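You operate a simulated robot arm through the tools that you are given. There is no shell and no other tool. Be economical: measure what you need, move in short steps, check, and stop when the job is done.

The job below is to be done with a simulated robot arm. You get a single attempt, and the scene is never put back.

TASK
Wire the TAIL and TURN holes of the junction box by the wiring card.
Fine: the black knob stays OFF; leave the fitted wire ends in; shut the lid.

Only the result counts: the job must be done as asked and must still hold three seconds after the hand-in. Knocking over, shifting, dropping, spilling or breaking anything else fails it. A push-on lid holds only when it is set on centred and level and pressed home; a screw cap is set on level and turned clockwise until tight.

THE ROBOT
A 7-joint arm with a two-finger parallel gripper, fixed in place. Base frame: the origin is at the foot of the arm, x ahead of it, y to its left, z up. Readings come in m, degrees, newtons and seconds.
With the tool pointing down near the work surface it reaches from about 0.1 to 0.88 m from the base axis. Its first joint turns from -115.0 to 115.0 degrees. Payload 3.91 kg.
The TCP is the grasp point between the finger pads, 0.03 m short of the fingertips. In the tool frame z runs along the fingers and y along their closing line. Largest opening 0.11 m; finger width 0.02, thickness 0.01; the body of the gripper, 0.048 by 0.112 m, starts 0.055 m behind the TCP.
Orientation is that of the tool frame in the base frame, as a unit quaternion [w, x, y, z]. With the fingers straight down and closing along the base's y, the tool's x points along the base's -x, its y along +y and its z along -z.

THE INTERFACE
- The arm moves only by the tool apply_moves. Its argument "commands" is a list of rows, each an object (a shift or turn left out is 0, a gripper value left out holds the last) with "gripper": the gripper command, from -1 (fully open) to 1 (shut), values between in proportion; "translation": the shift along the tool's x, y, z in m, a list of three; "delta_rot": the turn, a rotation vector about the tool's x, y, z in degrees, a list of three. In form: [{"gripper": gripper, "translation": [dx, dy, dz], "delta_rot": [rx, ry, rz]}, ...]. A call has 1 to 12 rows; each row shifts and turns the commanded pose from where the row before left it, along the tool's axes as they then stand. A row lasts 0.2 s, in which the tool goes at most 0.05 m and 8.6 degrees; a call with a longer step from one row to the next is refused whole, and so is a gripper value outside its range. Where a pose cannot be reached the arm comes as near as it can. A force on the tool above 40 N (or 10 N above the force at the start of the call, whichever is more), or a blocked arm, ends the call early, and 0.2 s more pass. Each finger travels about 0.153 m/s and halts on what it meets, pressing with about 26 N; the grip force reading is that of the motor and also rises with nothing between the fingers. The clock runs only during rows and for 0.2 s after the last one: add rows that do not move to give the fingers time. The reply holds the time, the measured pose of the TCP, the force on the tool along the base axes, the opening and the grip force, in the units named above and with some noise.
- Cameras (640 x 400 px; columns grow to the right, rows downward): "scene" is fixed at [0.0523, 0.6523, 1.3277]; the picture's right is [-0.61, -0.79, 0.00], its down [-0.45, 0.34, -0.83] and it looks along [0.66, -0.50, -0.56] (base axes); focal length 361 px, centre (320, 200). "wrist" rides on the gripper at [-0.036, 0, -0.057] in the tool frame; the picture's right is [0.00, -1.00, 0.00], its down [0.97, 0.00, -0.24] and it looks along [0.24, 0.00, 0.97] (tool axes); focal length 218 px, centre (320, 200). There is no depth. A picture from a camera that has moved, and an enlarged one, comes with that camera's place and axes in the base frame and with its lens.
- capture(camera): a new picture of that camera. It takes no simulated time.
- move_column(by): slides the trunk up (or, below 0, down) by that many m; the arm rides with it, the base frame stays. It gives what a move gives, with no picture.
- enlarge(camera, box): a new picture of the part [left, top, right, bottom] of that camera's present view, enlarged. It takes no simulated time.
- finish_job(): hands the job in; it is judged then, once.

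Go step by step. Nothing tells you positions but the pictures and the camera data: compare them with the known pose of the tool, close in by small moves and look again before you grip or let go. The budget is 120 turns and 68 pictures, counting those below and the enlarged ones. Unless the task says otherwise, let go and move clear before handing in, and close with one line.

The tools are called after ">>>" by a JSON object that holds its "op" and its "data". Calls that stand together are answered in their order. apply_moves: Moves the arm, as the interface text tells. Its arguments: {"type":"object","properties":{"commands":{"type":"array","items":{"type":"object","properties":{"gripper":{"type":"number"},"translation":{"type":"array","items":{"type":"number"}},"delta_rot":{"type":"array","items":{"type":"number"}}}}}},"required":["commands"]} The other tools are called the same way: move_column (by) slides the trunk up or down; capture (camera) takes a picture; enlarge (camera, box) takes an enlarged picture of a part of a camera's view; finish_job () hands the job in.

At the start:

```text
time_s: 0.0
position: [0.621, 0.2389, 1.0746]
tool_rot: [0.0, 0.0, 1.0, 0.0]
ft_force: [0.3, -0.2, -0.4]
finger_gap: 0.1101
gripper_force: 0.0
trunk travel left (down, up): [-0.775, 0.215]
```

scene: 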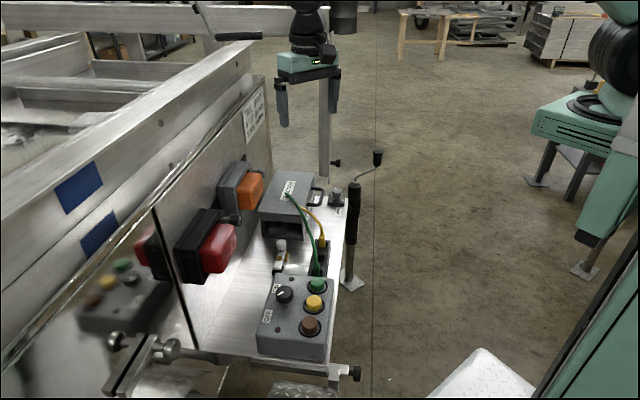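
wrist: 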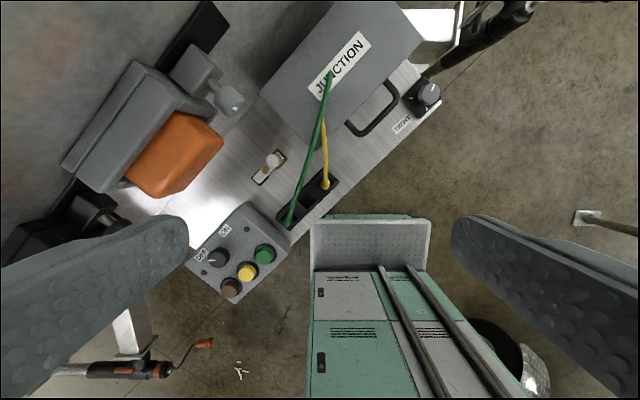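

I see a junction box with a lid, a control box with knob and buttons, a toggle, and green and yellow wires. I'll look closer to find the wiring card.

>>> {"op": "enlarge", "data": {"camera": "scene", "box": [220, 150, 400, 262]}}

>>> {"op": "enlarge", "data": {"camera": "wrist", "box": [180, 0, 460, 175]}}

>>> {"op": "enlarge", "data": {"camera": "scene", "box": [210, 60, 370, 160]}}

>>> {"op": "enlarge", "data": {"camera": "wrist", "box": [180, 130, 372, 250]}}

```text
3.56 times, centred on (310, 206) of scene
camera zoom: at [0.0523, 0.6523, 1.3277], right [-0.61, -0.79, 0.0], down [-0.45, 0.34, -0.83], along [0.66, -0.5, -0.56], focal length 1283 px, centre (356, 179)
```

zoom: 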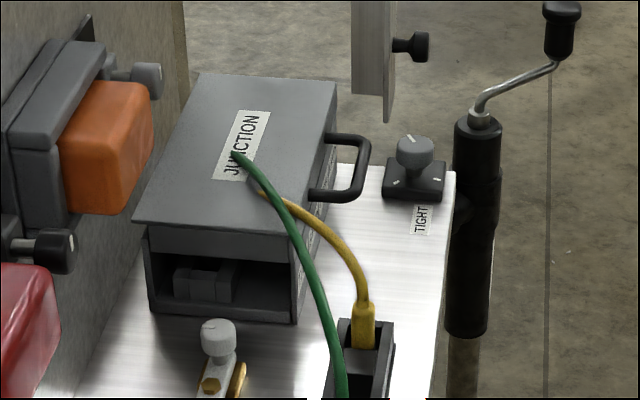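

```text
2.29 times, centred on (320, 88) of wrist
camera zoom: at [0.6572, 0.2392, 1.1315], right [0.0, -1.0, 0.0], down [-0.97, 0.0, 0.24], along [-0.24, 0.0, -0.97], focal length 499 px, centre (320, 457)
```

zoom: 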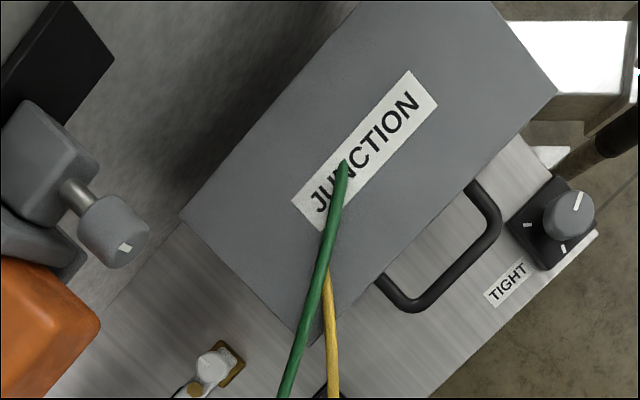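

```text
4.00 times, centred on (290, 110) of scene
camera zoom: at [0.0523, 0.6523, 1.3277], right [-0.61, -0.79, 0.0], down [-0.45, 0.34, -0.83], along [0.66, -0.5, -0.56], focal length 1443 px, centre (440, 560)
```

zoom: 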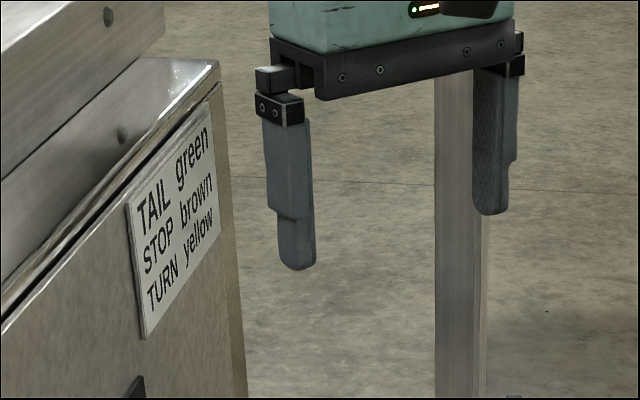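

```text
3.33 times, centred on (276, 190) of wrist
camera zoom: at [0.6572, 0.2392, 1.1315], right [0.0, -1.0, 0.0], down [-0.97, 0.0, 0.24], along [-0.24, 0.0, -0.97], focal length 728 px, centre (467, 233)
```

zoom: 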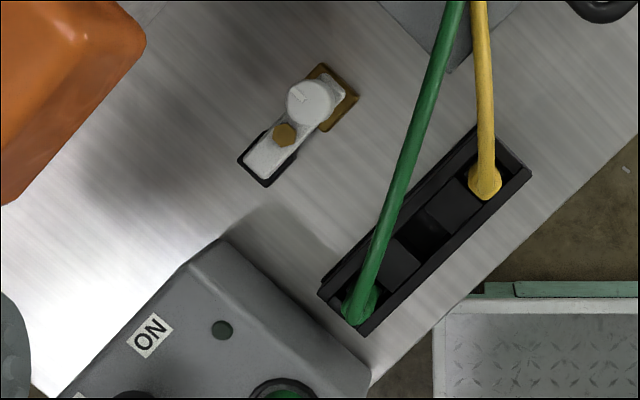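

The card says TAIL green, STOP brown, TURN yellow; the green and yellow wires stand in a black rack. I'll zoom in on the box opening, handle and clamp knob.

>>> {"op": "enlarge", "data": {"camera": "scene", "box": [255, 165, 351, 225]}}

>>> {"op": "enlarge", "data": {"camera": "scene", "box": [255, 210, 351, 270]}}

>>> {"op": "apply_moves", "data": {"commands": [{"translation": [0.05, 0, 0]}, {"translation": [0.05, 0, 0]}, {"translation": [0, 0, 0.05]}, {"translation": [0, 0, 0.05]}, {"translation": [0, 0, 0.05]}]}}

>>> {"op": "capture", "data": {"camera": "wrist"}}

```text
6.67 times, centred on (303, 195) of scene
camera zoom: at [0.0523, 0.6523, 1.3277], right [-0.61, -0.79, 0.0], down [-0.45, 0.34, -0.83], along [0.66, -0.5, -0.56], focal length 2405 px, centre (433, 233)
```

zoom: 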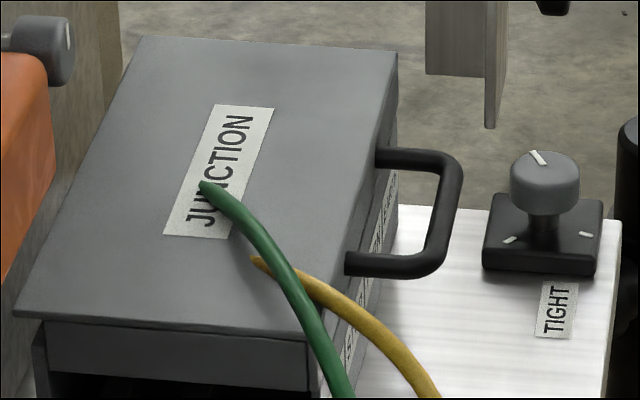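

```text
6.67 times, centred on (303, 240) of scene
camera zoom: at [0.0523, 0.6523, 1.3277], right [-0.61, -0.79, 0.0], down [-0.45, 0.34, -0.83], along [0.66, -0.5, -0.56], focal length 2405 px, centre (433, -67)
```

zoom: 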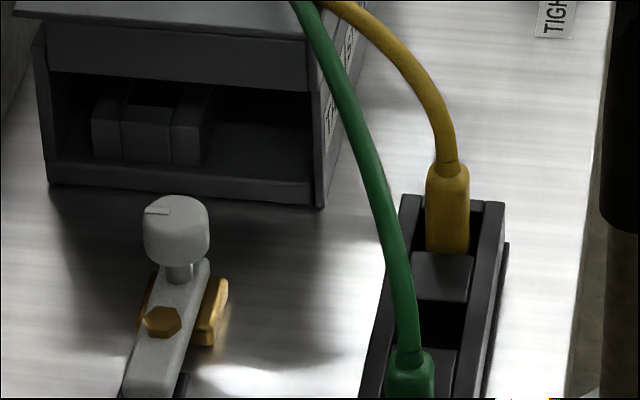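

```text
time_s: 1.2
position: [0.5212, 0.2403, 0.9242]
tool_rot: [0.0, 0.0, 1.0, 0.001]
ft_force: [0.3, -0.1, 0.5]
finger_gap: 0.1099
gripper_force: 0.1
trunk travel left (down, up): [-0.775, 0.215]
```

```text
59 pictures are left
camera wrist: at [0.5558, 0.2401, 0.9808], right [0.0, -1.0, 0.0], down [-0.97, 0.0, 0.24], along [-0.24, 0.0, -0.97], focal length 218 px, centre (320, 200)
```

wrist: 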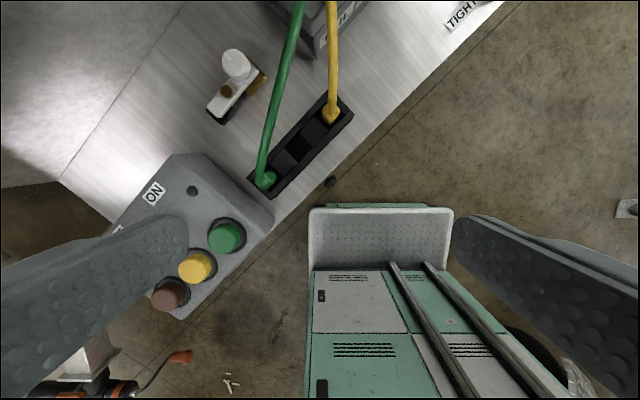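

The box is about 45° rotated, with label text on its robot-facing side. I'll tilt the wrist camera to look at that side.

>>> {"op": "apply_moves", "data": {"commands": [{"translation": [-0.03, -0.04, 0], "delta_rot": [0, 0, -8.5]}, {"translation": [0, -0.045, 0], "delta_rot": [0, 0, -8.5]}, {"translation": [0, -0.045, 0], "delta_rot": [0, 0, -8.5]}, {"translation": [-0.02, -0.03, 0], "delta_rot": [0, 0, -8.5]}, {"translation": [-0.03, -0.03, 0], "delta_rot": [0, 0, -8.5]}, {"delta_rot": [0, -8.5, 0]}, {"delta_rot": [0, -8.5, 0]}, {"delta_rot": [0, -8.5, 0]}, {"delta_rot": [0, -8.5, 0]}, {"delta_rot": [0, -8.5, 0]}]}}

>>> {"op": "capture", "data": {"camera": "wrist"}}

```text
time_s: 3.4
position: [0.6448, 0.0845, 0.9252]
tool_rot: [0.338, -0.338, 0.869, 0.131]
ft_force: [0.3, 0.4, 0.6]
finger_gap: 0.11
gripper_force: 0.0
trunk travel left (down, up): [-0.775, 0.215]
```

```text
58 pictures are left
camera wrist: at [0.6338, 0.0762, 0.9911], right [0.68, -0.74, 0.0], down [-0.65, -0.59, -0.48], along [0.35, 0.32, -0.88], focal length 218 px, centre (320, 200)
```

wrist: 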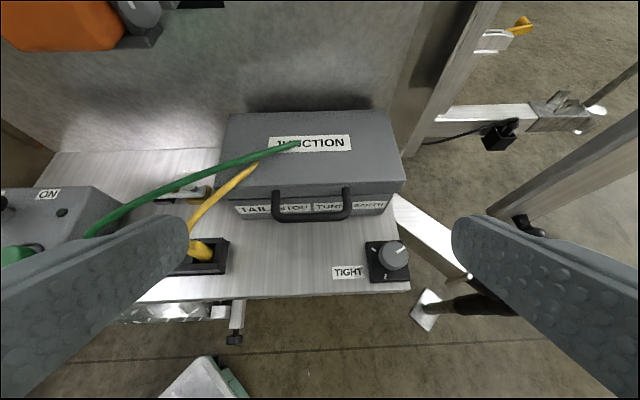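

>>> {"op": "enlarge", "data": {"camera": "wrist", "box": [215, 110, 423, 240]}}

>>> {"op": "enlarge", "data": {"camera": "wrist", "box": [320, 230, 420, 292]}}

```text
3.08 times, centred on (319, 175) of wrist
camera zoom: at [0.6338, 0.0762, 0.9911], right [0.68, -0.74, 0.0], down [-0.65, -0.59, -0.48], along [0.35, 0.32, -0.88], focal length 672 px, centre (323, 277)
```

zoom: 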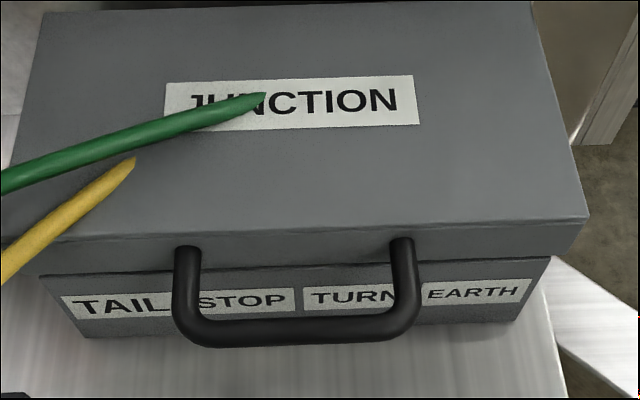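

```text
6.40 times, centred on (370, 261) of wrist
camera zoom: at [0.6338, 0.0762, 0.9911], right [0.68, -0.74, 0.0], down [-0.65, -0.59, -0.48], along [0.35, 0.32, -0.88], focal length 1397 px, centre (0, -190)
```

zoom: 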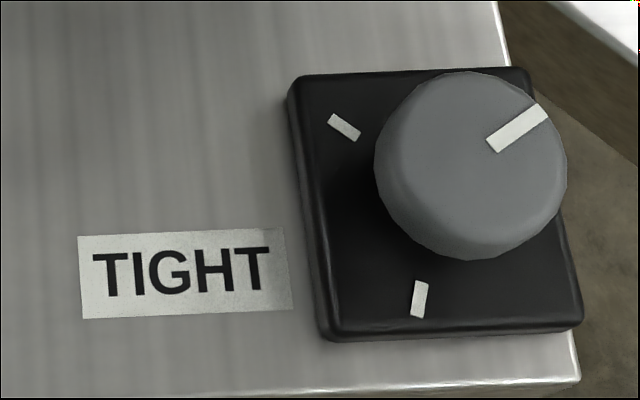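

Holes run TAIL, STOP, TURN, EARTH along the box; the lid hinges at the wall side with a front handle. I'll look at the rack and wire ends next.

>>> {"op": "apply_moves", "data": {"commands": [{"translation": [0, 0.048, 0]}, {"translation": [0, 0.048, 0]}, {"translation": [0, 0.048, 0]}, {"translation": [0, 0.046, 0]}, {"translation": [0.042, 0, 0.016]}, {"translation": [0.042, 0, 0.016]}]}}

>>> {"op": "capture", "data": {"camera": "wrist"}}

```text
time_s: 4.8
position: [0.4886, 0.1987, 0.8443]
tool_rot: [0.338, -0.338, 0.868, 0.132]
ft_force: [-0.1, 0.3, -0.2]
finger_gap: 0.1101
gripper_force: 0.1
trunk travel left (down, up): [-0.775, 0.215]
```

```text
55 pictures are left
camera wrist: at [0.4783, 0.1914, 0.9106], right [0.68, -0.74, 0.0], down [-0.65, -0.59, -0.48], along [0.35, 0.32, -0.88], focal length 218 px, centre (320, 200)
```

wrist: 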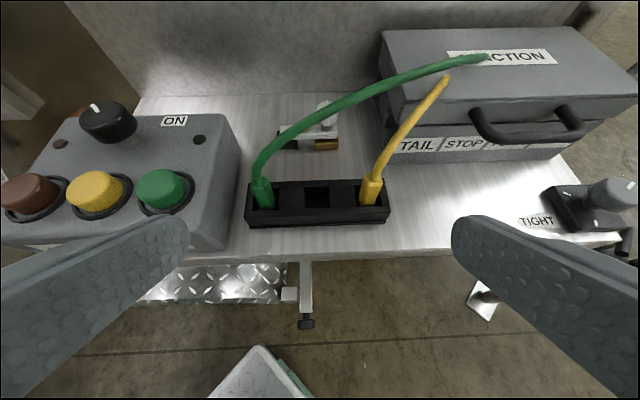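

>>> {"op": "enlarge", "data": {"camera": "wrist", "box": [236, 145, 396, 245]}}

>>> {"op": "enlarge", "data": {"camera": "scene", "box": [296, 230, 344, 260]}}

```text
4.00 times, centred on (316, 195) of wrist
camera zoom: at [0.4783, 0.1914, 0.9106], right [0.68, -0.74, 0.0], down [-0.65, -0.59, -0.48], along [0.35, 0.32, -0.88], focal length 873 px, centre (336, 220)
```

zoom: 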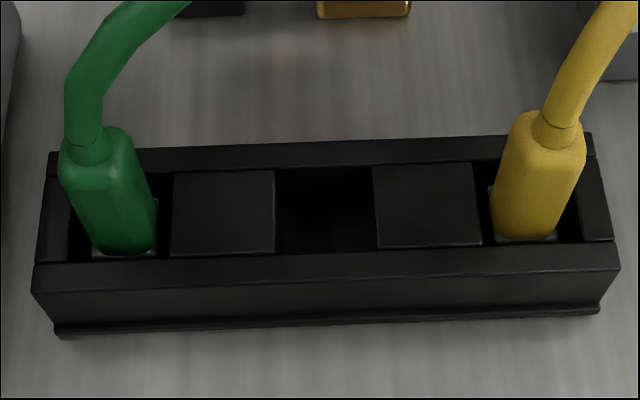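

```text
13.33 times, centred on (320, 245) of scene
camera zoom: at [0.0523, 0.6523, 1.3277], right [-0.61, -0.79, 0.0], down [-0.45, 0.34, -0.83], along [0.66, -0.5, -0.56], focal length 4810 px, centre (320, -400)
```

zoom: 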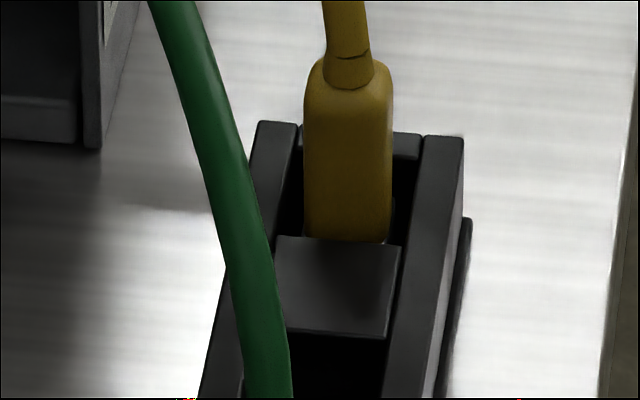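

The rack has three slots with square boots in the outer ones, and the tails lean over the lid. I'll look into the box's open end before deciding how the ends go in.

>>> {"op": "enlarge", "data": {"camera": "scene", "box": [258, 212, 306, 242]}}

```text
13.33 times, centred on (282, 227) of scene
camera zoom: at [0.0523, 0.6523, 1.3277], right [-0.61, -0.79, 0.0], down [-0.45, 0.34, -0.83], along [0.66, -0.5, -0.56], focal length 4810 px, centre (827, -160)
```

zoom: 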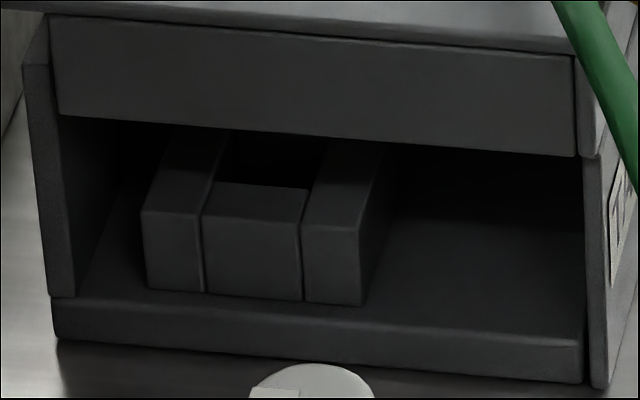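

The strip sits inside with upward-facing slots; the lid needs raising by its handle. I'll move in front of the handle with the fingers turned to close across its bar, then look.

>>> {"op": "apply_moves", "data": {"commands": [{"translation": [-0.0076, -0.0361, 0.0076]}, {"translation": [-0.0076, -0.0361, 0.0076]}, {"translation": [-0.0076, -0.0361, 0.0076]}, {"translation": [-0.0076, -0.0361, 0.0076]}, {"translation": [-0.0076, -0.0361, 0.0076]}]}}

>>> {"op": "apply_moves", "data": {"commands": [{"delta_rot": [0, 0, 8.2]}, {"delta_rot": [0, 0, 8.2]}, {"delta_rot": [0, 0, 8.2]}, {"delta_rot": [0, 0, 8.2]}, {"delta_rot": [0, 0, 8.2]}, {"delta_rot": [0, 0, 8.2]}, {"delta_rot": [0, 0, 8.2]}, {"delta_rot": [0, 0, 8.2]}, {"delta_rot": [0, 0, 8.2]}, {"delta_rot": [0, 0, 8.2]}, {"delta_rot": [0, 0, 8]}]}}

>>> {"op": "capture", "data": {"camera": "wrist"}}

>>> {"op": "capture", "data": {"camera": "scene"}}

```text
time_s: 6.0
position: [0.6499, 0.1023, 0.8445]
tool_rot: [0.337, -0.339, 0.868, 0.132]
ft_force: [-0.1, 0.0, 1.0]
finger_gap: 0.1099
gripper_force: 0.0
trunk travel left (down, up): [-0.775, 0.215]
```

```text
time_s: 8.4
position: [0.6487, 0.102, 0.8432]
tool_rot: [0.146, 0.376, 0.853, 0.332]
ft_force: [-0.4, 0.6, -0.4]
finger_gap: 0.1101
gripper_force: 0.1
trunk travel left (down, up): [-0.775, 0.215]
```

```text
51 pictures are left
camera wrist: at [0.6435, 0.0486, 0.8841], right [-0.54, -0.5, -0.68], down [-0.77, 0.61, 0.18], along [0.32, 0.62, -0.71], focal length 218 px, centre (320, 200)
```

wrist: 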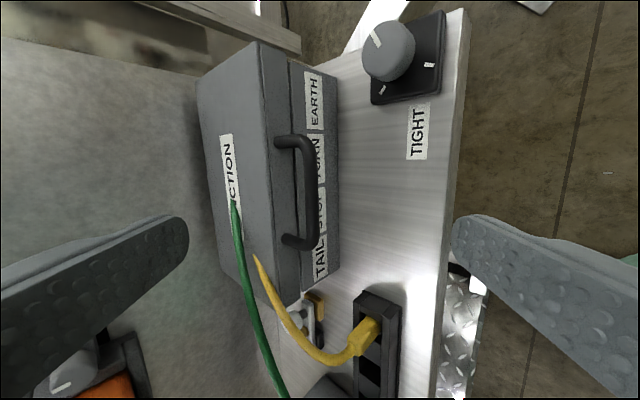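

```text
50 pictures are left
```

scene: 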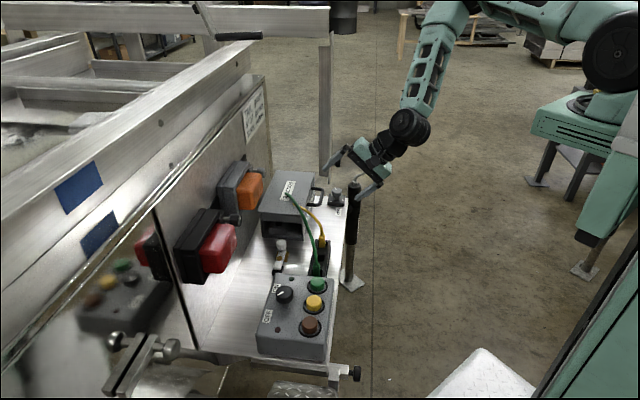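

The handle bar is at about n=0.59 (distance toward the wall), z≈0.786. I'll tilt the tool nearer to horizontal, set a medium opening and look again close up.

>>> {"op": "apply_moves", "data": {"commands": [{"gripper": -0.2, "delta_rot": [-7.3, 0, 0]}, {"delta_rot": [-7.3, 0, 0]}, {"delta_rot": [-7.4, 0, 0]}, {"translation": [-0.003, -0.026, 0.006]}, {}]}}

>>> {"op": "capture", "data": {"camera": "wrist"}}

>>> {"op": "enlarge", "data": {"camera": "scene", "box": [255, 140, 415, 240]}}

```text
time_s: 9.6
position: [0.6448, 0.0952, 0.8161]
tool_rot: [0.215, 0.34, 0.774, 0.489]
ft_force: [-0.1, 0.5, 0.8]
finger_gap: 0.0662
gripper_force: 0.0
trunk travel left (down, up): [-0.775, 0.215]
```

```text
49 pictures are left
camera wrist: at [0.6306, 0.0329, 0.8401], right [-0.32, -0.29, -0.9], down [-0.82, 0.57, 0.1], along [0.48, 0.77, -0.42], focal length 218 px, centre (320, 200)
```

wrist: 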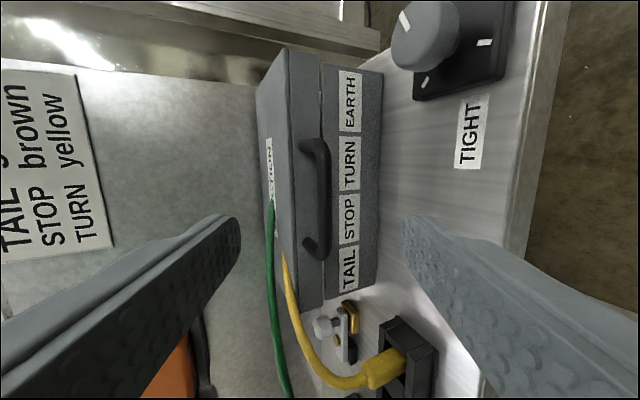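

```text
4.00 times, centred on (335, 190) of scene
camera zoom: at [0.0523, 0.6523, 1.3277], right [-0.61, -0.79, 0.0], down [-0.45, 0.34, -0.83], along [0.66, -0.5, -0.56], focal length 1443 px, centre (260, 240)
```

zoom: 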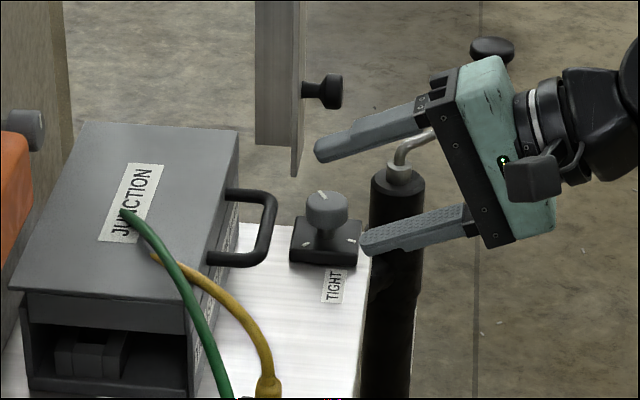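

The bar is at n≈0.593, z≈0.78, right on the tool axis. I advance 65 mm and close.

>>> {"op": "apply_moves", "data": {"commands": [{"translation": [0, -0.002, 0.033]}, {"translation": [0, 0, 0.032]}, {}]}}

>>> {"op": "enlarge", "data": {"camera": "wrist", "box": [160, 80, 480, 280]}}

```text
time_s: 10.4
position: [0.6871, 0.1337, 0.7839]
tool_rot: [0.214, 0.341, 0.774, 0.489]
ft_force: [0.1, -0.9, 0.5]
finger_gap: 0.0656
gripper_force: 0.0
trunk travel left (down, up): [-0.775, 0.215]
```

```text
2.00 times, centred on (320, 180) of wrist
camera zoom: at [0.6732, 0.0723, 0.8094], right [-0.32, -0.29, -0.9], down [-0.82, 0.57, 0.1], along [0.48, 0.77, -0.42], focal length 436 px, centre (320, 240)
```

zoom: 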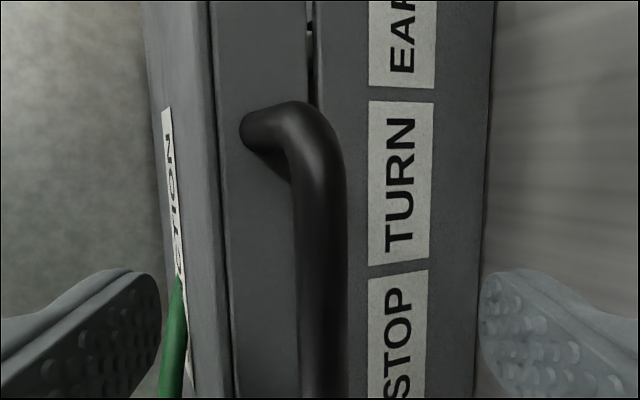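

The bar is centred between the fingers. Closing.

>>> {"op": "apply_moves", "data": {"commands": [{"gripper": 1}, {}, {}]}}

```text
time_s: 11.2
position: [0.6871, 0.1327, 0.7859]
tool_rot: [0.215, 0.341, 0.774, 0.488]
ft_force: [-0.2, 1.0, -0.2]
finger_gap: 0.0093
gripper_force: 44.8
trunk travel left (down, up): [-0.775, 0.215]
```

Grip holds a 9 mm bar. I lift about 12° on the hinge arc and check.

>>> {"op": "apply_moves", "data": {"commands": [{"translation": [0, 0.0083, -0.0031], "delta_rot": [3, 0, 0]}, {"translation": [0, 0.0083, -0.0031], "delta_rot": [3, 0, 0]}, {"translation": [0, 0.0083, -0.0031], "delta_rot": [3, 0, 0]}, {"translation": [0, 0.0083, -0.0031], "delta_rot": [3, 0, 0]}, {}]}}

>>> {"op": "enlarge", "data": {"camera": "scene", "box": [240, 140, 400, 240]}}

```text
time_s: 12.6
position: [0.6909, 0.1366, 0.8186]
tool_rot: [0.176, 0.362, 0.823, 0.401]
ft_force: [-9.3, -10.5, 1.2]
finger_gap: 0.0096
gripper_force: 45.5
trunk travel left (down, up): [-0.775, 0.215]
stopped in row 5: the force on the tool passed its limit (the readings are from after the stop); the commanded pose is now the measured one
```

```text
4.00 times, centred on (320, 190) of scene
camera zoom: at [0.0523, 0.6523, 1.3277], right [-0.61, -0.79, 0.0], down [-0.45, 0.34, -0.83], along [0.66, -0.5, -0.56], focal length 1443 px, centre (320, 240)
```

zoom: 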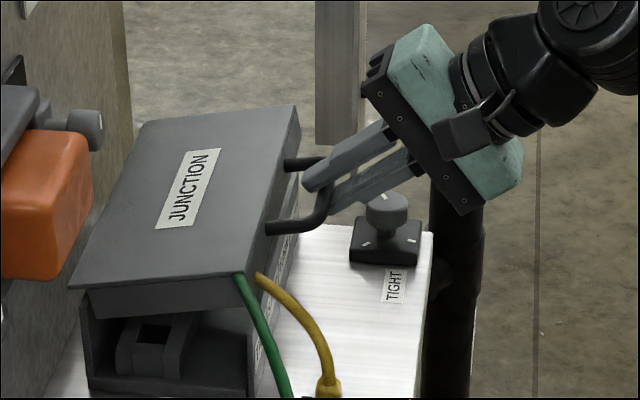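

The wire tails pass through the lid, so they don't obstruct it. I continue the arc with a slightly higher hinge assumption to relieve the side force.

>>> {"op": "apply_moves", "data": {"commands": [{"translation": [0, 0.006, -0.0055], "delta_rot": [3, 0, 0]}, {"translation": [0, 0.0079, -0.0037], "delta_rot": [3, 0, 0]}, {"translation": [0, 0.0079, -0.0037], "delta_rot": [3, 0, 0]}, {"translation": [0, 0.0079, -0.0037], "delta_rot": [3, 0, 0]}]}}

```text
time_s: 13.6
position: [0.6967, 0.1419, 0.8535]
tool_rot: [0.137, 0.378, 0.859, 0.315]
ft_force: [-1.3, -0.4, 0.7]
finger_gap: 0.0097
gripper_force: 45.3
trunk travel left (down, up): [-0.775, 0.215]
```

Force is now small. Continuing the same arc.

>>> {"op": "apply_moves", "data": {"commands": [{"translation": [0, 0.0079, -0.0037], "delta_rot": [3, 0, 0]}, {"translation": [0, 0.0079, -0.0037], "delta_rot": [3, 0, 0]}, {"translation": [0, 0.0079, -0.0037], "delta_rot": [3, 0, 0]}, {"translation": [0, 0.0079, -0.0037], "delta_rot": [3, 0, 0]}, {"translation": [0, 0.0079, -0.0037], "delta_rot": [3, 0, 0]}, {"translation": [0, 0.0079, -0.0037], "delta_rot": [3, 0, 0]}]}}

```text
time_s: 14.9
position: [0.7159, 0.1624, 0.8975]
tool_rot: [0.076, 0.395, 0.898, 0.177]
ft_force: [-4.0, 4.5, -0.1]
finger_gap: 0.0097
gripper_force: 45.4
trunk travel left (down, up): [-0.775, 0.215]
```

Slight sideways force; I'll ease it and continue.

>>> {"op": "apply_moves", "data": {"commands": [{"translation": [0.001, 0.0079, -0.0037], "delta_rot": [3, 0, 0]}, {"translation": [0.001, 0.0079, -0.0037], "delta_rot": [3, 0, 0]}, {"translation": [0.0005, 0.0079, -0.0037], "delta_rot": [3, 0, 0]}, {"translation": [0.0005, 0.0079, -0.0037], "delta_rot": [3, 0, 0]}, {"translation": [0, 0.0079, -0.0037], "delta_rot": [3, 0, 0]}, {"translation": [0, 0.0079, -0.0037], "delta_rot": [3, 0, 0]}]}}

>>> {"op": "capture", "data": {"camera": "scene"}}

```text
time_s: 16.4
position: [0.744, 0.1891, 0.9312]
tool_rot: [0.014, 0.402, 0.915, 0.034]
ft_force: [-8.4, -7.6, 17.4]
finger_gap: 0.0099
gripper_force: 45.6
trunk travel left (down, up): [-0.775, 0.215]
```

```text
45 pictures are left
```

scene: 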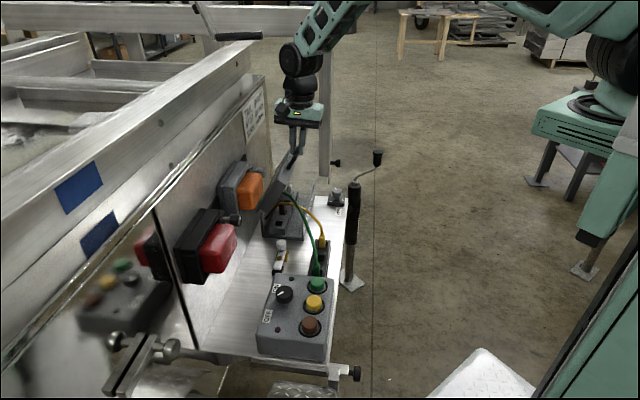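

Lid is about 60° open; force shows I'm pulling slightly inward of the arc. I'll ease outward and keep going.

>>> {"op": "apply_moves", "data": {"commands": [{"translation": [0, -0.0013, -0.0027]}, {"translation": [0, 0.0079, -0.004], "delta_rot": [3, 0, 0]}, {"translation": [0, 0.0079, -0.004], "delta_rot": [3, 0, 0]}, {"translation": [0, 0.0079, -0.004], "delta_rot": [3, 0, 0]}, {"translation": [0, 0.0079, -0.004], "delta_rot": [3, 0, 0]}, {"translation": [0, 0.0079, -0.004], "delta_rot": [3, 0, 0]}]}}

```text
time_s: 17.8
position: [0.7711, 0.2137, 0.9501]
tool_rot: [-0.041, 0.399, 0.912, -0.088]
ft_force: [-27.1, -15.9, -14.4]
finger_gap: 0.0099
gripper_force: 45.1
trunk travel left (down, up): [-0.775, 0.215]
```

Strong opposing force appears at about 75°. Looking at what blocks.

>>> {"op": "enlarge", "data": {"camera": "scene", "box": [200, 60, 380, 260]}}

>>> {"op": "capture", "data": {"camera": "wrist"}}

```text
2.00 times, centred on (290, 160) of scene
camera zoom: at [0.0523, 0.6523, 1.3277], right [-0.61, -0.79, 0.0], down [-0.45, 0.34, -0.83], along [0.66, -0.5, -0.56], focal length 722 px, centre (380, 280)
```

zoom: 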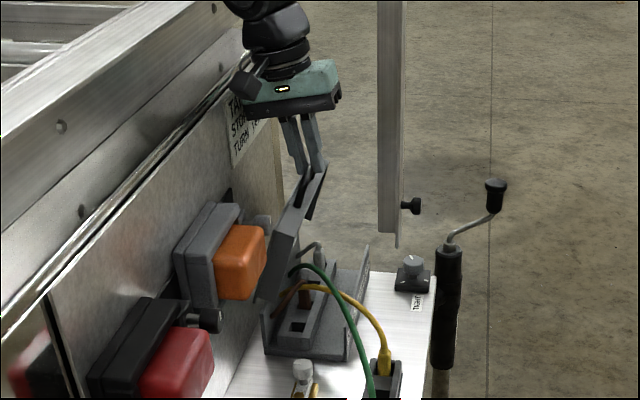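

```text
43 pictures are left
camera wrist: at [0.8022, 0.1956, 1.0062], right [-0.72, -0.67, 0.19], down [-0.62, 0.74, 0.24], along [-0.3, 0.05, -0.95], focal length 218 px, centre (320, 200)
```

wrist: 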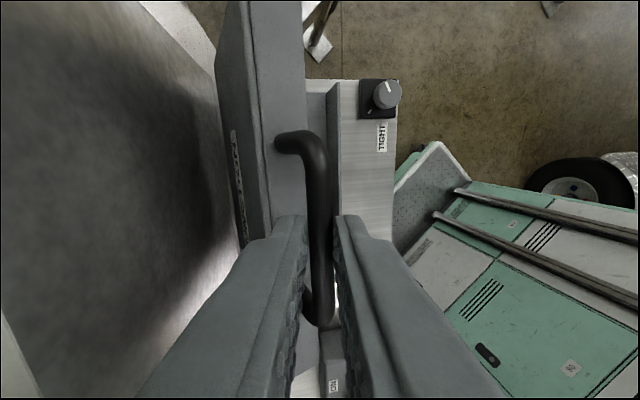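

The gripper body is touching the wall while the lid still has room. I'll back off slightly and open the fingers a little, keeping the robot-side finger as a stop, to see if the lid stays up.

>>> {"op": "apply_moves", "data": {"commands": [{"translation": [0, -0.004, 0]}, {"gripper": 0.55}, {}, {}]}}

>>> {"op": "capture", "data": {"camera": "wrist"}}

```text
time_s: 18.8
position: [0.7701, 0.2148, 0.9527]
tool_rot: [-0.038, 0.401, 0.911, -0.085]
ft_force: [0.3, 0.4, -0.2]
finger_gap: 0.0246
gripper_force: 0.1
trunk travel left (down, up): [-0.775, 0.215]
```

```text
42 pictures are left
camera wrist: at [0.8016, 0.1951, 1.008], right [-0.72, -0.66, 0.19], down [-0.62, 0.75, 0.24], along [-0.3, 0.06, -0.95], focal length 218 px, centre (320, 200)
```

wrist: 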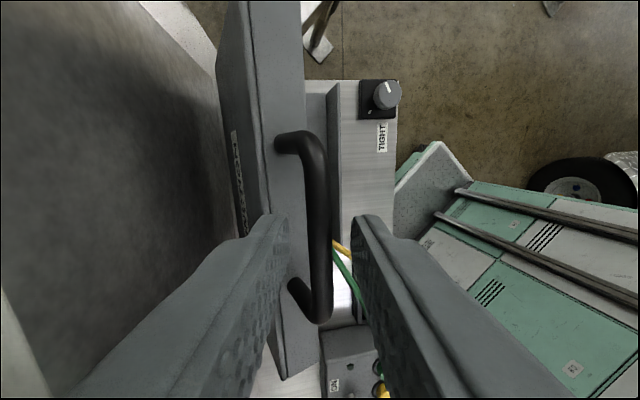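

The lid stays put by itself at about 75°. I'll withdraw upward, tilting away from the wall.

>>> {"op": "apply_moves", "data": {"commands": [{"translation": [0, -0.005, -0.02], "delta_rot": [-3, 0, 0]}, {"translation": [0, -0.003, -0.02], "delta_rot": [-3, 0, 0]}, {"translation": [0, -0.002, -0.025], "delta_rot": [-3, 0, 0]}, {"translation": [0, 0, -0.03], "delta_rot": [-3, 0, 0]}, {"translation": [0, -0.02, -0.03]}, {"translation": [0, -0.04, 0]}]}}

>>> {"op": "apply_moves", "data": {"commands": [{"gripper": 1, "delta_rot": [0, 0, 8.2]}, {"delta_rot": [0, 0, 8.2]}, {"delta_rot": [0, 0, 8.2]}, {"delta_rot": [0, 0, 8.2]}, {"delta_rot": [0, 0, 8.2]}, {"delta_rot": [0, 0, 8.2]}, {"delta_rot": [0, 0, 8.2]}, {"delta_rot": [0, 0, 8.2]}, {"delta_rot": [0, 0, 8.2]}, {"delta_rot": [0, 0, 8.2]}, {"delta_rot": [0, 0, 8]}]}}

>>> {"op": "capture", "data": {"camera": "wrist"}}

```text
time_s: 20.1
position: [0.7288, 0.1713, 1.0769]
tool_rot: [0.003, 0.404, 0.915, 0.01]
ft_force: [1.1, 0.8, -0.8]
finger_gap: 0.0251
gripper_force: 0.0
trunk travel left (down, up): [-0.775, 0.215]
```

```text
time_s: 22.6
position: [0.7259, 0.1728, 1.0784]
tool_rot: [-0.006, 0.932, 0.362, 0.009]
ft_force: [0.1, -0.2, -0.2]
finger_gap: 0.0005
gripper_force: 25.7
trunk travel left (down, up): [-0.775, 0.215]
```

```text
41 pictures are left
camera wrist: at [0.6978, 0.1472, 1.1327], right [-0.67, 0.74, 0.0], down [0.71, 0.65, 0.26], along [0.19, 0.18, -0.97], focal length 218 px, centre (320, 200)
```

wrist: 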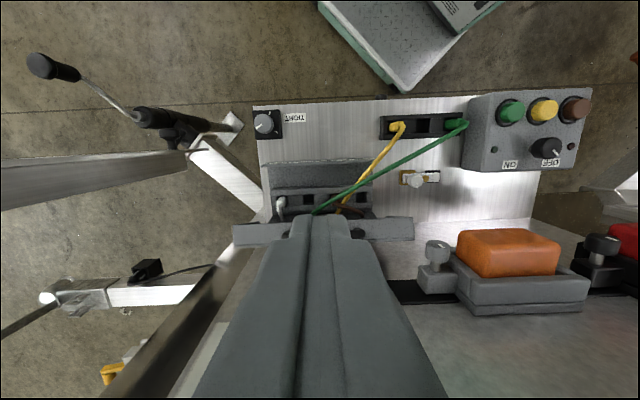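

The lid holds. I now see inside: open square holes plus fitted ends. Next, with closed fingers, I push the handle further back so the lid stands clear.

>>> {"op": "apply_moves", "data": {"commands": [{"delta_rot": [0, 6, 0]}, {"delta_rot": [0, 6, 0]}, {"translation": [-0.0094, 0, 0.044]}, {"translation": [-0.0094, 0, 0.044]}, {"translation": [-0.0094, 0, 0.044]}, {"translation": [0.02, 0, 0.004]}, {"translation": [0.02, 0, 0.004]}]}}

>>> {"op": "apply_moves", "data": {"commands": [{"translation": [0.01, 0, 0.002]}, {"translation": [0.01, 0, 0.002]}, {"translation": [0.008, 0, 0.0017]}, {}]}}

>>> {"op": "enlarge", "data": {"camera": "scene", "box": [200, 100, 380, 212]}}

```text
time_s: 24.1
position: [0.7596, 0.2018, 0.9449]
tool_rot: [-0.044, 0.926, 0.36, 0.106]
ft_force: [0.2, -0.9, 0.0]
finger_gap: 0.0
gripper_force: 25.8
trunk travel left (down, up): [-0.775, 0.215]
```

```text
time_s: 25.1
position: [0.7785, 0.2212, 0.9449]
tool_rot: [-0.043, 0.926, 0.361, 0.107]
ft_force: [0.6, -0.1, -0.9]
finger_gap: 0.0002
gripper_force: 25.9
trunk travel left (down, up): [-0.775, 0.215]
```

```text
3.56 times, centred on (290, 156) of scene
camera zoom: at [0.0523, 0.6523, 1.3277], right [-0.61, -0.79, 0.0], down [-0.45, 0.34, -0.83], along [0.66, -0.5, -0.56], focal length 1283 px, centre (427, 356)
```

zoom: 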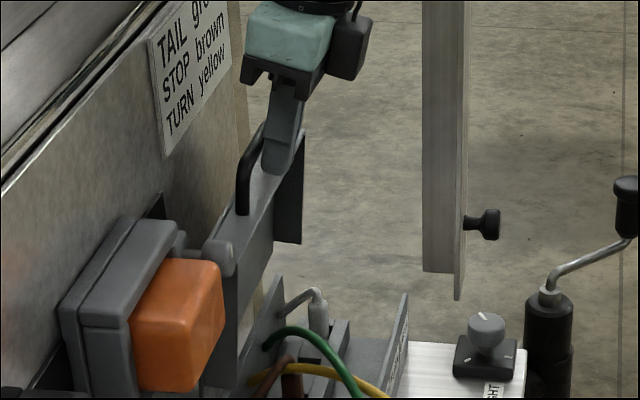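

The lid is about vertical. I push a little more to get it clear, then withdraw and look.

>>> {"op": "apply_moves", "data": {"commands": [{"translation": [0.006, 0, 0.0013]}, {"translation": [0.006, 0, 0.0013]}, {"translation": [0.006, 0, 0.0013]}]}}

>>> {"op": "apply_moves", "data": {"commands": [{"translation": [-0.045, 0, -0.01]}, {"translation": [-0.045, 0, -0.01]}, {"translation": [-0.04, 0, -0.01], "delta_rot": [0, -6, 0]}, {"delta_rot": [0, -6, 0]}]}}

>>> {"op": "capture", "data": {"camera": "wrist"}}

```text
time_s: 25.9
position: [0.7903, 0.2324, 0.9444]
tool_rot: [-0.041, 0.926, 0.36, 0.104]
ft_force: [-15.6, -12.8, 0.4]
finger_gap: 0.0
gripper_force: 25.7
trunk travel left (down, up): [-0.775, 0.215]
```

```text
time_s: 26.9
position: [0.6928, 0.1435, 0.9439]
tool_rot: [-0.004, 0.932, 0.362, 0.009]
ft_force: [-0.6, -0.1, 1.0]
finger_gap: 0.0
gripper_force: 25.8
trunk travel left (down, up): [-0.775, 0.215]
```

```text
39 pictures are left
camera wrist: at [0.6657, 0.1181, 0.9991], right [-0.68, 0.74, 0.0], down [0.71, 0.65, 0.26], along [0.19, 0.18, -0.97], focal length 218 px, centre (320, 200)
```

wrist: 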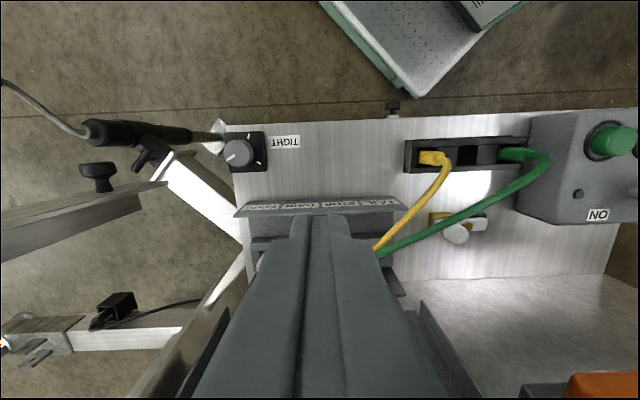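

Now I rise and take a picture down into the open box.

>>> {"op": "apply_moves", "data": {"commands": [{"translation": [0, 0, -0.05]}, {"translation": [0, 0, -0.05]}, {"translation": [0.03, 0, -0.02]}, {"translation": [0.04, 0, 0]}, {}]}}

>>> {"op": "capture", "data": {"camera": "wrist"}}

>>> {"op": "enlarge", "data": {"camera": "wrist", "box": [230, 80, 390, 180]}}

>>> {"op": "enlarge", "data": {"camera": "scene", "box": [252, 180, 332, 230]}}

```text
time_s: 28.1
position: [0.7402, 0.1856, 1.0679]
tool_rot: [-0.004, 0.932, 0.362, 0.004]
ft_force: [-33.7, -17.2, 6.6]
finger_gap: 0.0002
gripper_force: 26.1
trunk travel left (down, up): [-0.775, 0.215]
stopped in row 5: the force on the tool passed its limit (the readings are from after the stop); the commanded pose is now the measured one
```

```text
38 pictures are left
camera wrist: at [0.7117, 0.1597, 1.1244], right [-0.67, 0.74, 0.01], down [0.72, 0.65, 0.25], along [0.18, 0.17, -0.97], focal length 218 px, centre (320, 200)
```

wrist: 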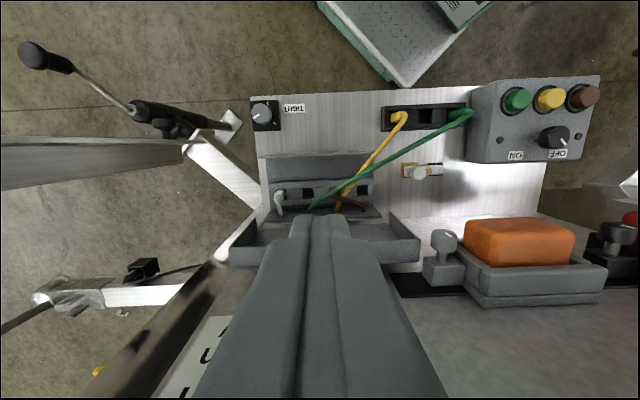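

```text
4.00 times, centred on (310, 130) of wrist
camera zoom: at [0.7117, 0.1597, 1.1244], right [-0.67, 0.74, 0.01], down [0.72, 0.65, 0.25], along [0.18, 0.17, -0.97], focal length 873 px, centre (360, 480)
```

zoom: 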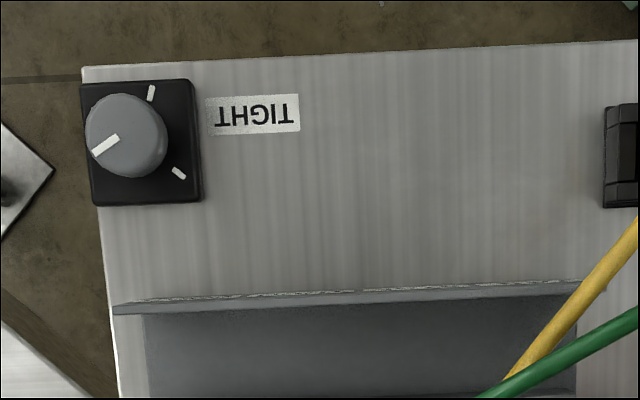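

```text
8.00 times, centred on (292, 205) of scene
camera zoom: at [0.0523, 0.6523, 1.3277], right [-0.61, -0.79, 0.0], down [-0.45, 0.34, -0.83], along [0.66, -0.5, -0.56], focal length 2886 px, centre (544, 160)
```

zoom: 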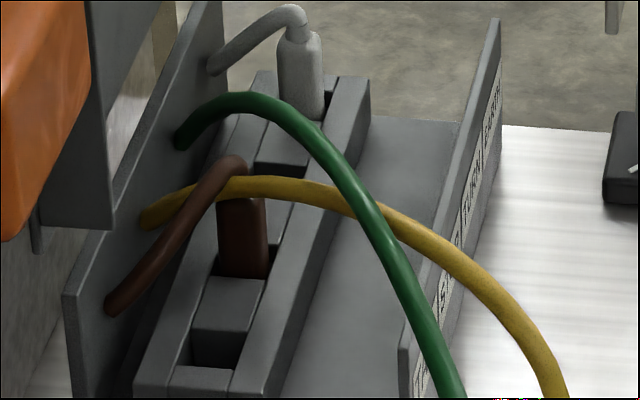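

The wires are tethered to the box's back wall, and the open holes are TURN and TAIL. The arm touched something near the wall, so I back away first and then zoom on the strip.

>>> {"op": "apply_moves", "data": {"commands": [{"gripper": -0.5, "translation": [-0.02, 0, 0]}, {"translation": [-0.02, 0, 0]}, {}]}}

>>> {"op": "enlarge", "data": {"camera": "wrist", "box": [250, 150, 410, 250]}}

>>> {"op": "capture", "data": {"camera": "scene"}}

```text
time_s: 28.9
position: [0.7147, 0.1585, 1.0671]
tool_rot: [-0.005, 0.932, 0.363, 0.006]
ft_force: [-0.6, 0.0, -0.6]
finger_gap: 0.0824
gripper_force: 0.0
trunk travel left (down, up): [-0.775, 0.215]
```

```text
4.00 times, centred on (330, 200) of wrist
camera zoom: at [0.686, 0.1338, 1.122], right [-0.68, 0.74, 0.0], down [0.71, 0.65, 0.25], along [0.18, 0.18, -0.97], focal length 873 px, centre (280, 200)
```

zoom: 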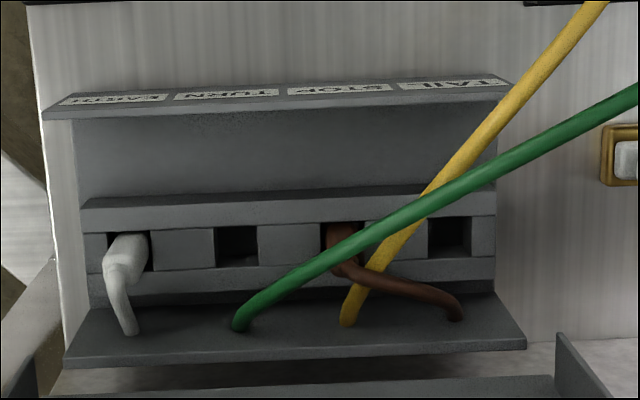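

```text
34 pictures are left
```

scene: 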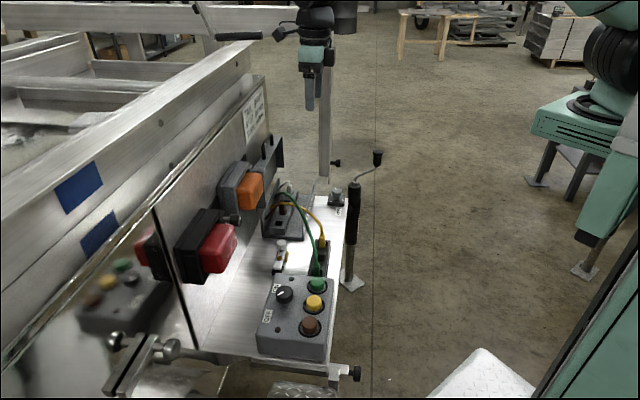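

I have a clear view of the strip: TURN and TAIL holes are free. Now I move above the rack's green boot to look from above.

>>> {"op": "apply_moves", "data": {"commands": [{"translation": [0, -0.048, 0]}, {"translation": [0, -0.048, 0]}, {"translation": [0, -0.048, 0]}, {"translation": [0, -0.048, 0]}, {"translation": [0, -0.043, 0]}, {"translation": [-0.04, 0, 0.02]}, {"translation": [-0.008, 0, 0.048]}, {"translation": [0, 0, 0.048]}, {"translation": [0, 0, 0.046]}, {}]}}

>>> {"op": "capture", "data": {"camera": "wrist"}}

>>> {"op": "enlarge", "data": {"camera": "scene", "box": [270, 180, 366, 280]}}

```text
time_s: 31.1
position: [0.5175, 0.3043, 0.9029]
tool_rot: [-0.004, 0.932, 0.362, 0.005]
ft_force: [0.1, -0.4, 0.1]
finger_gap: 0.0825
gripper_force: 0.1
trunk travel left (down, up): [-0.775, 0.215]
```

```text
33 pictures are left
camera wrist: at [0.4909, 0.2794, 0.9594], right [-0.68, 0.74, 0.01], down [0.71, 0.65, 0.25], along [0.18, 0.18, -0.97], focal length 218 px, centre (320, 200)
```

wrist: 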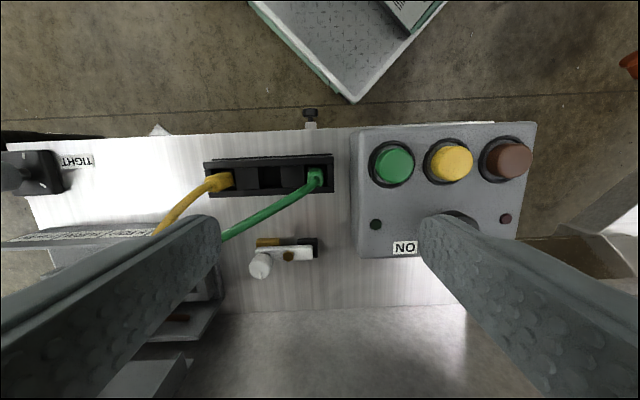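

```text
4.00 times, centred on (318, 230) of scene
camera zoom: at [0.0523, 0.6523, 1.3277], right [-0.61, -0.79, 0.0], down [-0.45, 0.34, -0.83], along [0.66, -0.5, -0.56], focal length 1443 px, centre (328, 80)
```

zoom: 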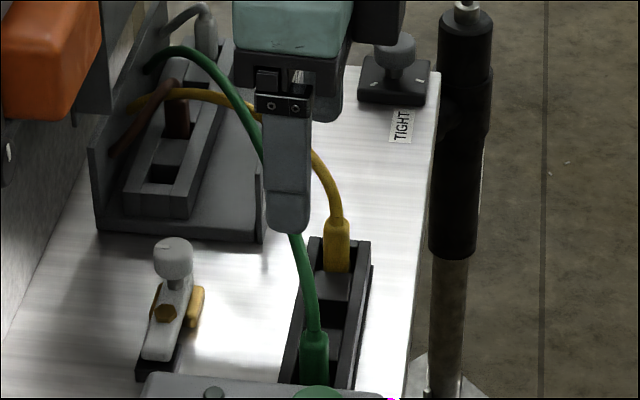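

I zoom on the green boot to align.

>>> {"op": "enlarge", "data": {"camera": "wrist", "box": [272, 145, 368, 205]}}

```text
6.67 times, centred on (320, 175) of wrist
camera zoom: at [0.4909, 0.2794, 0.9594], right [-0.68, 0.74, 0.01], down [0.71, 0.65, 0.25], along [0.18, 0.18, -0.97], focal length 1455 px, centre (320, 367)
```

zoom: 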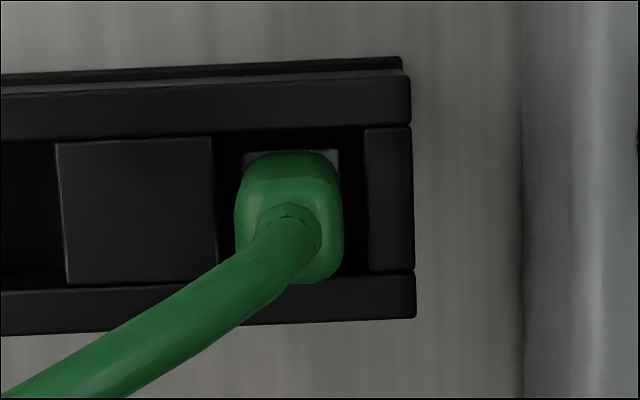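

The rack is about 2° yawed relative to the tool. I correct yaw, shift over the boot, narrow the fingers and descend partway.

>>> {"op": "apply_moves", "data": {"commands": [{"gripper": 0.36, "translation": [-0.008, 0.004, 0], "delta_rot": [0, 0, -2.3]}, {"translation": [0, 0, 0.035]}, {"translation": [0, 0, 0.035]}, {}]}}

>>> {"op": "enlarge", "data": {"camera": "wrist", "box": [224, 130, 416, 250]}}

>>> {"op": "enlarge", "data": {"camera": "scene", "box": [285, 220, 365, 270]}}

```text
time_s: 32.1
position: [0.5168, 0.2938, 0.8345]
tool_rot: [-0.005, 0.925, 0.379, 0.007]
ft_force: [-0.7, -0.5, 0.0]
finger_gap: 0.0352
gripper_force: 0.0
trunk travel left (down, up): [-0.775, 0.215]
```

```text
3.33 times, centred on (320, 190) of wrist
camera zoom: at [0.4901, 0.2687, 0.8906], right [-0.7, 0.71, 0.0], down [0.69, 0.68, 0.25], along [0.18, 0.18, -0.97], focal length 728 px, centre (320, 233)
```

zoom: 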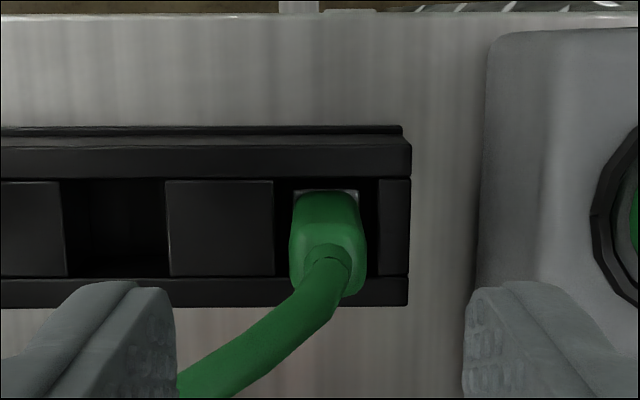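

```text
8.00 times, centred on (325, 245) of scene
camera zoom: at [0.0523, 0.6523, 1.3277], right [-0.61, -0.79, 0.0], down [-0.45, 0.34, -0.83], along [0.66, -0.5, -0.56], focal length 2886 px, centre (280, -160)
```

zoom: 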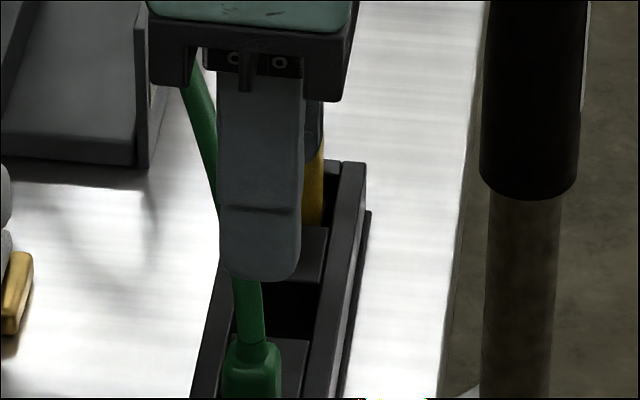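

Aligned within about 2 mm. I shift slightly, descend to grip height, and close.

>>> {"op": "apply_moves", "data": {"commands": [{"translation": [0, -0.0015, 0.02]}, {"translation": [0, 0, 0.02]}, {"translation": [0, 0, 0.016]}, {}]}}

>>> {"op": "enlarge", "data": {"camera": "wrist", "box": [224, 150, 416, 270]}}

```text
time_s: 33.1
position: [0.5172, 0.2965, 0.7771]
tool_rot: [-0.004, 0.924, 0.382, 0.005]
ft_force: [-0.5, 0.1, -0.3]
finger_gap: 0.035
gripper_force: 0.0
trunk travel left (down, up): [-0.775, 0.215]
```

```text
3.33 times, centred on (320, 210) of wrist
camera zoom: at [0.4897, 0.271, 0.8341], right [-0.7, 0.71, 0.0], down [0.69, 0.68, 0.25], along [0.18, 0.18, -0.97], focal length 728 px, centre (320, 167)
```

zoom: 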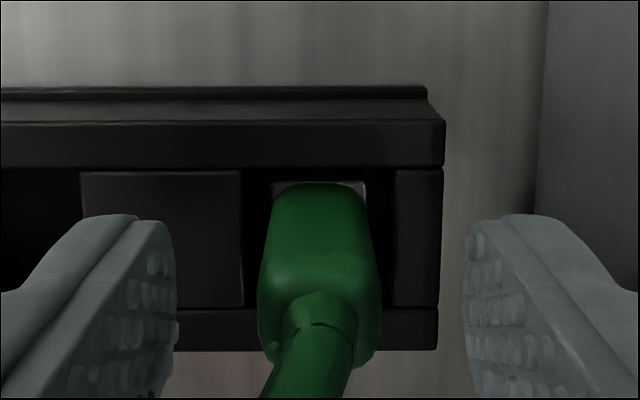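

Well centred. Lowering 6 mm more and closing.

>>> {"op": "apply_moves", "data": {"commands": [{"translation": [0, 0, 0.006]}, {"gripper": 1}, {}, {}]}}

```text
time_s: 34.1
position: [0.517, 0.2972, 0.7729]
tool_rot: [-0.005, 0.925, 0.381, 0.006]
ft_force: [0.2, -0.3, 1.9]
finger_gap: 0.0145
gripper_force: 26.4
trunk travel left (down, up): [-0.775, 0.215]
```

Gripped. I lift the green end out and check.

>>> {"op": "apply_moves", "data": {"commands": [{"translation": [0, 0, -0.01]}, {"translation": [0, 0, -0.01]}, {"translation": [0, 0, -0.02]}, {"translation": [0, 0, -0.03]}, {"translation": [0, 0, -0.03]}]}}

>>> {"op": "enlarge", "data": {"camera": "scene", "box": [270, 180, 366, 240]}}

```text
time_s: 35.3
position: [0.5168, 0.2959, 0.8722]
tool_rot: [-0.005, 0.924, 0.381, 0.006]
ft_force: [0.0, 0.2, -0.2]
finger_gap: 0.0147
gripper_force: 26.1
trunk travel left (down, up): [-0.775, 0.215]
```

```text
6.67 times, centred on (318, 210) of scene
camera zoom: at [0.0523, 0.6523, 1.3277], right [-0.61, -0.79, 0.0], down [-0.45, 0.34, -0.83], along [0.66, -0.5, -0.56], focal length 2405 px, centre (333, 133)
```

zoom: 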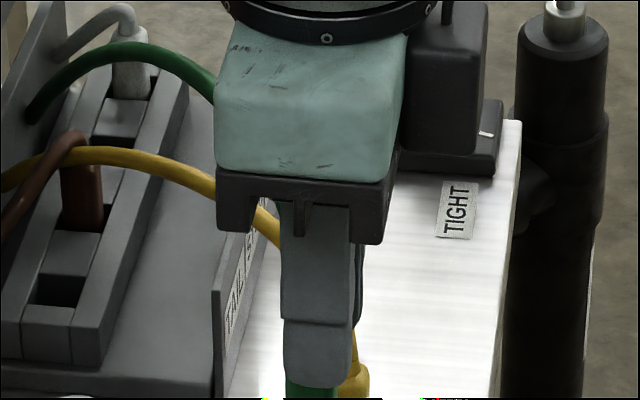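

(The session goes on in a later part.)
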